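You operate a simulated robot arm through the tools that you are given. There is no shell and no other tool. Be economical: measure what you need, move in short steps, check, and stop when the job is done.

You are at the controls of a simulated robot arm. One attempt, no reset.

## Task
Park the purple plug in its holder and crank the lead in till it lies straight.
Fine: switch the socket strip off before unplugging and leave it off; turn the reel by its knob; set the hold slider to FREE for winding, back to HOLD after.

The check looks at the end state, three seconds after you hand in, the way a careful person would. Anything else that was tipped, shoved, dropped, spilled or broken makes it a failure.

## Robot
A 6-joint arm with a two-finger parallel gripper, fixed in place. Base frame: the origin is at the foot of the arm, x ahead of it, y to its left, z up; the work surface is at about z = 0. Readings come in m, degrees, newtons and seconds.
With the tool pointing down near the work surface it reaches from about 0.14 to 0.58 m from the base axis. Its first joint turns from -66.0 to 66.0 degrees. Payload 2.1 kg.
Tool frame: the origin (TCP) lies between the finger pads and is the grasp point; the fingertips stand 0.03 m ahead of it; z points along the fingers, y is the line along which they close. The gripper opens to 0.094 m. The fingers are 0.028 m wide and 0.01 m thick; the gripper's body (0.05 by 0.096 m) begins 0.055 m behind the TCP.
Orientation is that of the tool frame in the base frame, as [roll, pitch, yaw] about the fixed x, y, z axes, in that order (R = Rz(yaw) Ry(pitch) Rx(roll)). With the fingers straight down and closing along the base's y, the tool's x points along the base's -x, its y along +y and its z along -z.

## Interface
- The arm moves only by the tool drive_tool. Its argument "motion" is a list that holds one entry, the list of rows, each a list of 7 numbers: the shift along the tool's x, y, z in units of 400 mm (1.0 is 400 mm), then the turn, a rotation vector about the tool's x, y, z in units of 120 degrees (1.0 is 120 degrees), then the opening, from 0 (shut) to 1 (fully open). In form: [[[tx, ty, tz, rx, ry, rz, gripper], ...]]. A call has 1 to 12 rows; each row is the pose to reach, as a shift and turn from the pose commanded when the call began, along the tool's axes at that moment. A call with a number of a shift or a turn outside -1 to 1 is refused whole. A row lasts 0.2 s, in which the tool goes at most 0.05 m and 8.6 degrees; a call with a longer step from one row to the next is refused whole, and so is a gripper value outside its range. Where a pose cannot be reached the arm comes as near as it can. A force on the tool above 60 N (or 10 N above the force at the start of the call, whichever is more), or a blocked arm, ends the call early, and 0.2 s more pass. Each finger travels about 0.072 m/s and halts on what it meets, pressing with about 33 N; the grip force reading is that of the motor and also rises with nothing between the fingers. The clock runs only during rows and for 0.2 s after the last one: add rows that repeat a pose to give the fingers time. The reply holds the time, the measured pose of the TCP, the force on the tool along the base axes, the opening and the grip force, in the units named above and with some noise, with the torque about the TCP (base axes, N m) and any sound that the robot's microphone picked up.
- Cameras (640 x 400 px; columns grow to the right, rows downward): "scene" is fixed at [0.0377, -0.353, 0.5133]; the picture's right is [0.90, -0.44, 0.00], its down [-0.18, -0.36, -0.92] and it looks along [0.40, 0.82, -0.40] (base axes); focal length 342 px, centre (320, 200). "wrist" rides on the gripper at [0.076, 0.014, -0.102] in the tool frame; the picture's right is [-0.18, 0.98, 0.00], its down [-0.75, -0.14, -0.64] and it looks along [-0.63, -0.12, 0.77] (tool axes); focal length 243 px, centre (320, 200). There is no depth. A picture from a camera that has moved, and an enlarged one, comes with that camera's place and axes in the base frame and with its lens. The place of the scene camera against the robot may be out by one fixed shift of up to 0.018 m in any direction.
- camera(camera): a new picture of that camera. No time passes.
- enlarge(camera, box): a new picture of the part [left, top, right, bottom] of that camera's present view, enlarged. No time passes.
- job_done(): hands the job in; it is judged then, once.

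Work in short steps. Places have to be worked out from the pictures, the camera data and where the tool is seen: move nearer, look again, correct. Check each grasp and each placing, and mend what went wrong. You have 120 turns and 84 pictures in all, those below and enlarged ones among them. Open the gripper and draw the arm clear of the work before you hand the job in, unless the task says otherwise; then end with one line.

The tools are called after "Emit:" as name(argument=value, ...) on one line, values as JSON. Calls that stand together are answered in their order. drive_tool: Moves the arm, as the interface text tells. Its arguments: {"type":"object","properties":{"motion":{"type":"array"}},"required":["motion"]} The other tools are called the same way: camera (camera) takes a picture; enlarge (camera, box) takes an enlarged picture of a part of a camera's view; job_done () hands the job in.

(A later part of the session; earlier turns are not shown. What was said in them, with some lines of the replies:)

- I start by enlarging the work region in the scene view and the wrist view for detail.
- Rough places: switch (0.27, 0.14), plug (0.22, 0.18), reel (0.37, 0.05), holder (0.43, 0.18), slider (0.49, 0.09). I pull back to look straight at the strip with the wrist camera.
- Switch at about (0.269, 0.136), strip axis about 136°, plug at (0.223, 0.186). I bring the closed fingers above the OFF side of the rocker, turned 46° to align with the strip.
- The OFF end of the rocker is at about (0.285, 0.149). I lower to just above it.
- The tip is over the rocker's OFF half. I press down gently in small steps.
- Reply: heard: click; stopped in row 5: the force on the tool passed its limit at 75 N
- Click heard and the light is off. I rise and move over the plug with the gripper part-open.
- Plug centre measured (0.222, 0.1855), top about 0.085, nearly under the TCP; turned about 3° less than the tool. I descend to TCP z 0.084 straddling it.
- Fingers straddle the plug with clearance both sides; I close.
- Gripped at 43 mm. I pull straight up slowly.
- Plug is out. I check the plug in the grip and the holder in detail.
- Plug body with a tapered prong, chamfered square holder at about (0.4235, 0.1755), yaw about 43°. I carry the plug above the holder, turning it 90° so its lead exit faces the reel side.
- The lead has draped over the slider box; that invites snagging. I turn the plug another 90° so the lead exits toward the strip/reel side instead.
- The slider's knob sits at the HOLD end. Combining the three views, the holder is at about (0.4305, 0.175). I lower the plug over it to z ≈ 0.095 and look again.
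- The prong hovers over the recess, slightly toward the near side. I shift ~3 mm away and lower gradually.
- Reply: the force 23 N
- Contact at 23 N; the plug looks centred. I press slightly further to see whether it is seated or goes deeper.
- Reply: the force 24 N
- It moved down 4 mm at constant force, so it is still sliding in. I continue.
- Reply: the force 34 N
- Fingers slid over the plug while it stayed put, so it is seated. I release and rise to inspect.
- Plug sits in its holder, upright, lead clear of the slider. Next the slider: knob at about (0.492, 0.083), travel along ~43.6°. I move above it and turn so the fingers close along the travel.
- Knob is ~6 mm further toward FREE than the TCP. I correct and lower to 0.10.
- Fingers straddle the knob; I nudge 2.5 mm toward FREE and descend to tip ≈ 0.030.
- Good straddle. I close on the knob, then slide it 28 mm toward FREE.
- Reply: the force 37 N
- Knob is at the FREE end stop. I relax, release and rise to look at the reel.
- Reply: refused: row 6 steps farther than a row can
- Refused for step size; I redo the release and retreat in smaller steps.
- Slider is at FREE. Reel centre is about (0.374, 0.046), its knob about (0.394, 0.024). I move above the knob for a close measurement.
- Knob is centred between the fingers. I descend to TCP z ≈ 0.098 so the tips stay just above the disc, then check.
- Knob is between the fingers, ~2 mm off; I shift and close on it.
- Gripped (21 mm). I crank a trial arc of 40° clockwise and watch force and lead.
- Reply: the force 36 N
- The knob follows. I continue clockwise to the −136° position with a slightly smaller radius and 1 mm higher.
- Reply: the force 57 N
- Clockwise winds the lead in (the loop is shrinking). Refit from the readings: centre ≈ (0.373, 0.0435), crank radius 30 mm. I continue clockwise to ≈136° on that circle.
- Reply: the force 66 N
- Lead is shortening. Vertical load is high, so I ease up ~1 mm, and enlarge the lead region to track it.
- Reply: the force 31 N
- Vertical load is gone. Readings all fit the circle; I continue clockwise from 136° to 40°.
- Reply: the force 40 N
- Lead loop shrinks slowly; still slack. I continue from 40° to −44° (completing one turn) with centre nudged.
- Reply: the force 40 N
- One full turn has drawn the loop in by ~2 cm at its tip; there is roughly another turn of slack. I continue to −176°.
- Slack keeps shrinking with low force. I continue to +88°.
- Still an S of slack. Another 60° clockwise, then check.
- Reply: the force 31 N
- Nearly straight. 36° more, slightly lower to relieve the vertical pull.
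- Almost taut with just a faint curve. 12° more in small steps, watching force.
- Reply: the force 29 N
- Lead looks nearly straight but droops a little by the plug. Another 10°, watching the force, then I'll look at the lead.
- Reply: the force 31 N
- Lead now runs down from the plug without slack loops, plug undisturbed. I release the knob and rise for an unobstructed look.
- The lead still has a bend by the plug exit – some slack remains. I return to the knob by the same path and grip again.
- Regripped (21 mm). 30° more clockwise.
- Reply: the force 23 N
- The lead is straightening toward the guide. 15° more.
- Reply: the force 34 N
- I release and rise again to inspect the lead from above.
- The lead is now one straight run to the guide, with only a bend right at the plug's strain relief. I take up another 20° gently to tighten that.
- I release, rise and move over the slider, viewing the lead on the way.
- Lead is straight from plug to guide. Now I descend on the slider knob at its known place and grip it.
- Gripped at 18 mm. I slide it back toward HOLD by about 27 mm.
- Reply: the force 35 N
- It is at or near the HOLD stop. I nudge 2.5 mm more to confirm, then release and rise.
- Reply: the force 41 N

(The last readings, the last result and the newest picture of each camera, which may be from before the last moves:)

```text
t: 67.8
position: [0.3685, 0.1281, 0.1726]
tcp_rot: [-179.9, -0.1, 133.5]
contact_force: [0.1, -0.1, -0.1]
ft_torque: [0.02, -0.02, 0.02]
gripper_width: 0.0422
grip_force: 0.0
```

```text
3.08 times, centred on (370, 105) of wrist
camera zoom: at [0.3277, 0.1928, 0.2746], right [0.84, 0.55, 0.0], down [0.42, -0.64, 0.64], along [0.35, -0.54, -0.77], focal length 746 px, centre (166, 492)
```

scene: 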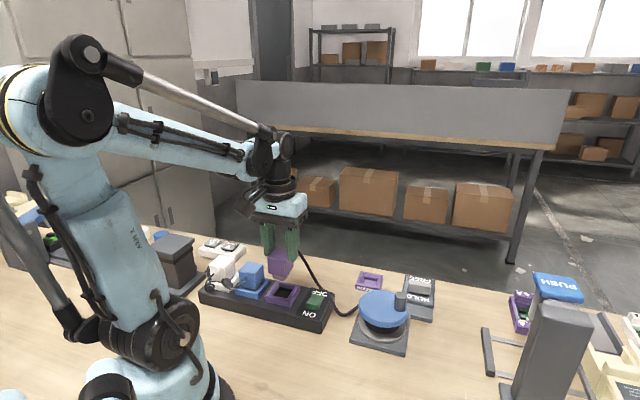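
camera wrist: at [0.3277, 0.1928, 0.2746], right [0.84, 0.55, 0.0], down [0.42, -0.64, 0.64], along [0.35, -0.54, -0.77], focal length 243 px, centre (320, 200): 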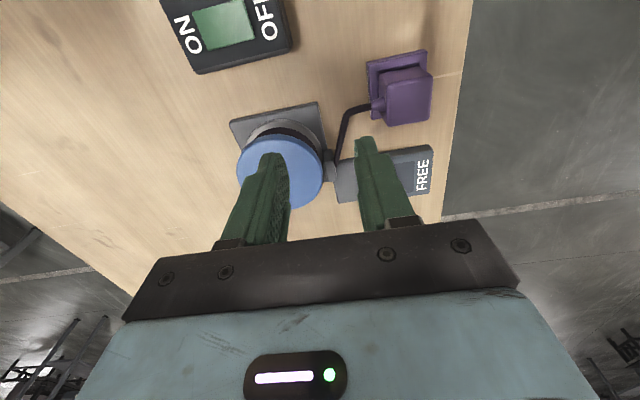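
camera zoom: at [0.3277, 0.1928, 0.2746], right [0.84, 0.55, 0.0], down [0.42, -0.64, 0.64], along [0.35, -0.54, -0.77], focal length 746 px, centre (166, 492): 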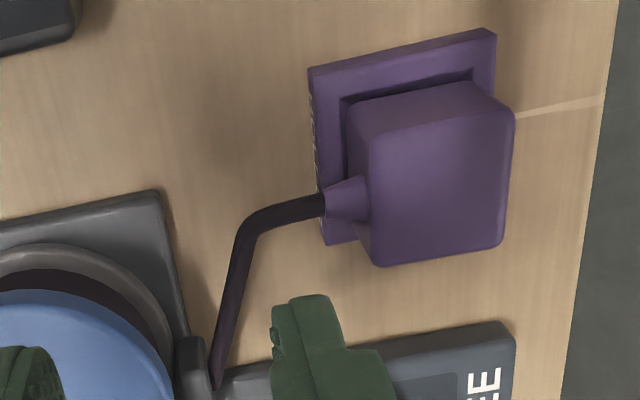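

The lead is unchanged by the last 20°, so it is taut: one straight run plus the stiff stub at the plug. I draw the arm up and away with the gripper open and take a final scene view.

Emit:
drive_tool(motion=[[[0, 0, -0.1, 0, 0, 0, 0.7], [0, 0, -0.2, 0, 0, 0, 1], [0.05, -0.05, -0.3, 0, 0, 0, 1], [0.1, -0.1, -0.38, 0, 0, 0, 1], [0.15, -0.15, -0.45, 0, 0, 0, 1], [0.15, -0.15, -0.45, 0, 0, 0, 1]]])

Emit:
camera(camera="scene")

Emit:
enlarge(camera="scene", box=[190, 230, 450, 360])

```text
t: 69.2
position: [0.2829, 0.1323, 0.3532]
tcp_rot: [-179.8, -0.2, 133.7]
contact_force: [0.3, 0.1, 0.5]
ft_torque: [0.0, -0.01, 0.0]
gripper_width: 0.0939
grip_force: 0.1
```

```text
4 pictures are left
```

scene: 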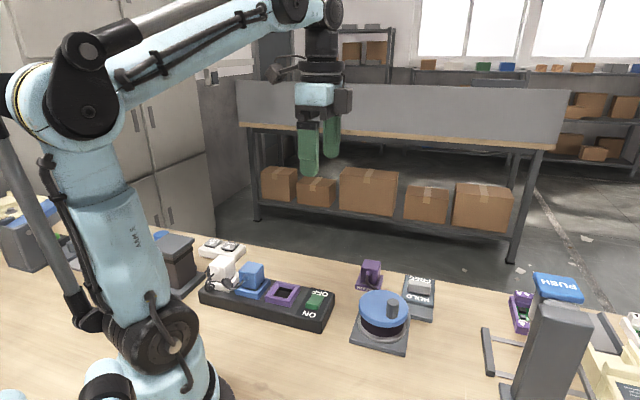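

```text
2.46 times, centred on (320, 295) of scene
camera zoom: at [0.0376, -0.353, 0.5133], right [0.9, -0.44, 0.0], down [-0.18, -0.36, -0.92], along [0.4, 0.82, -0.4], focal length 841 px, centre (320, -34)
```

zoom: 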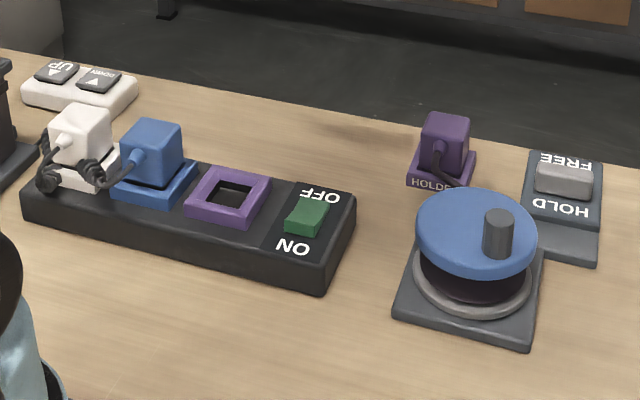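

All as wanted: strip off, purple plug in its holder, lead drawn in, slider back at HOLD, neighbours undisturbed and arm clear. I hand in.

Emit:
job_done()

```text
The job is handed in.
```

The strip is switched off and left off, the purple plug is parked in its holder, and the slider is back at HOLD. The lead was wound in by the reel knob with the slider on FREE; it runs straight from the guide, except for a short bend where it leaves the plug that further cranking did not remove.
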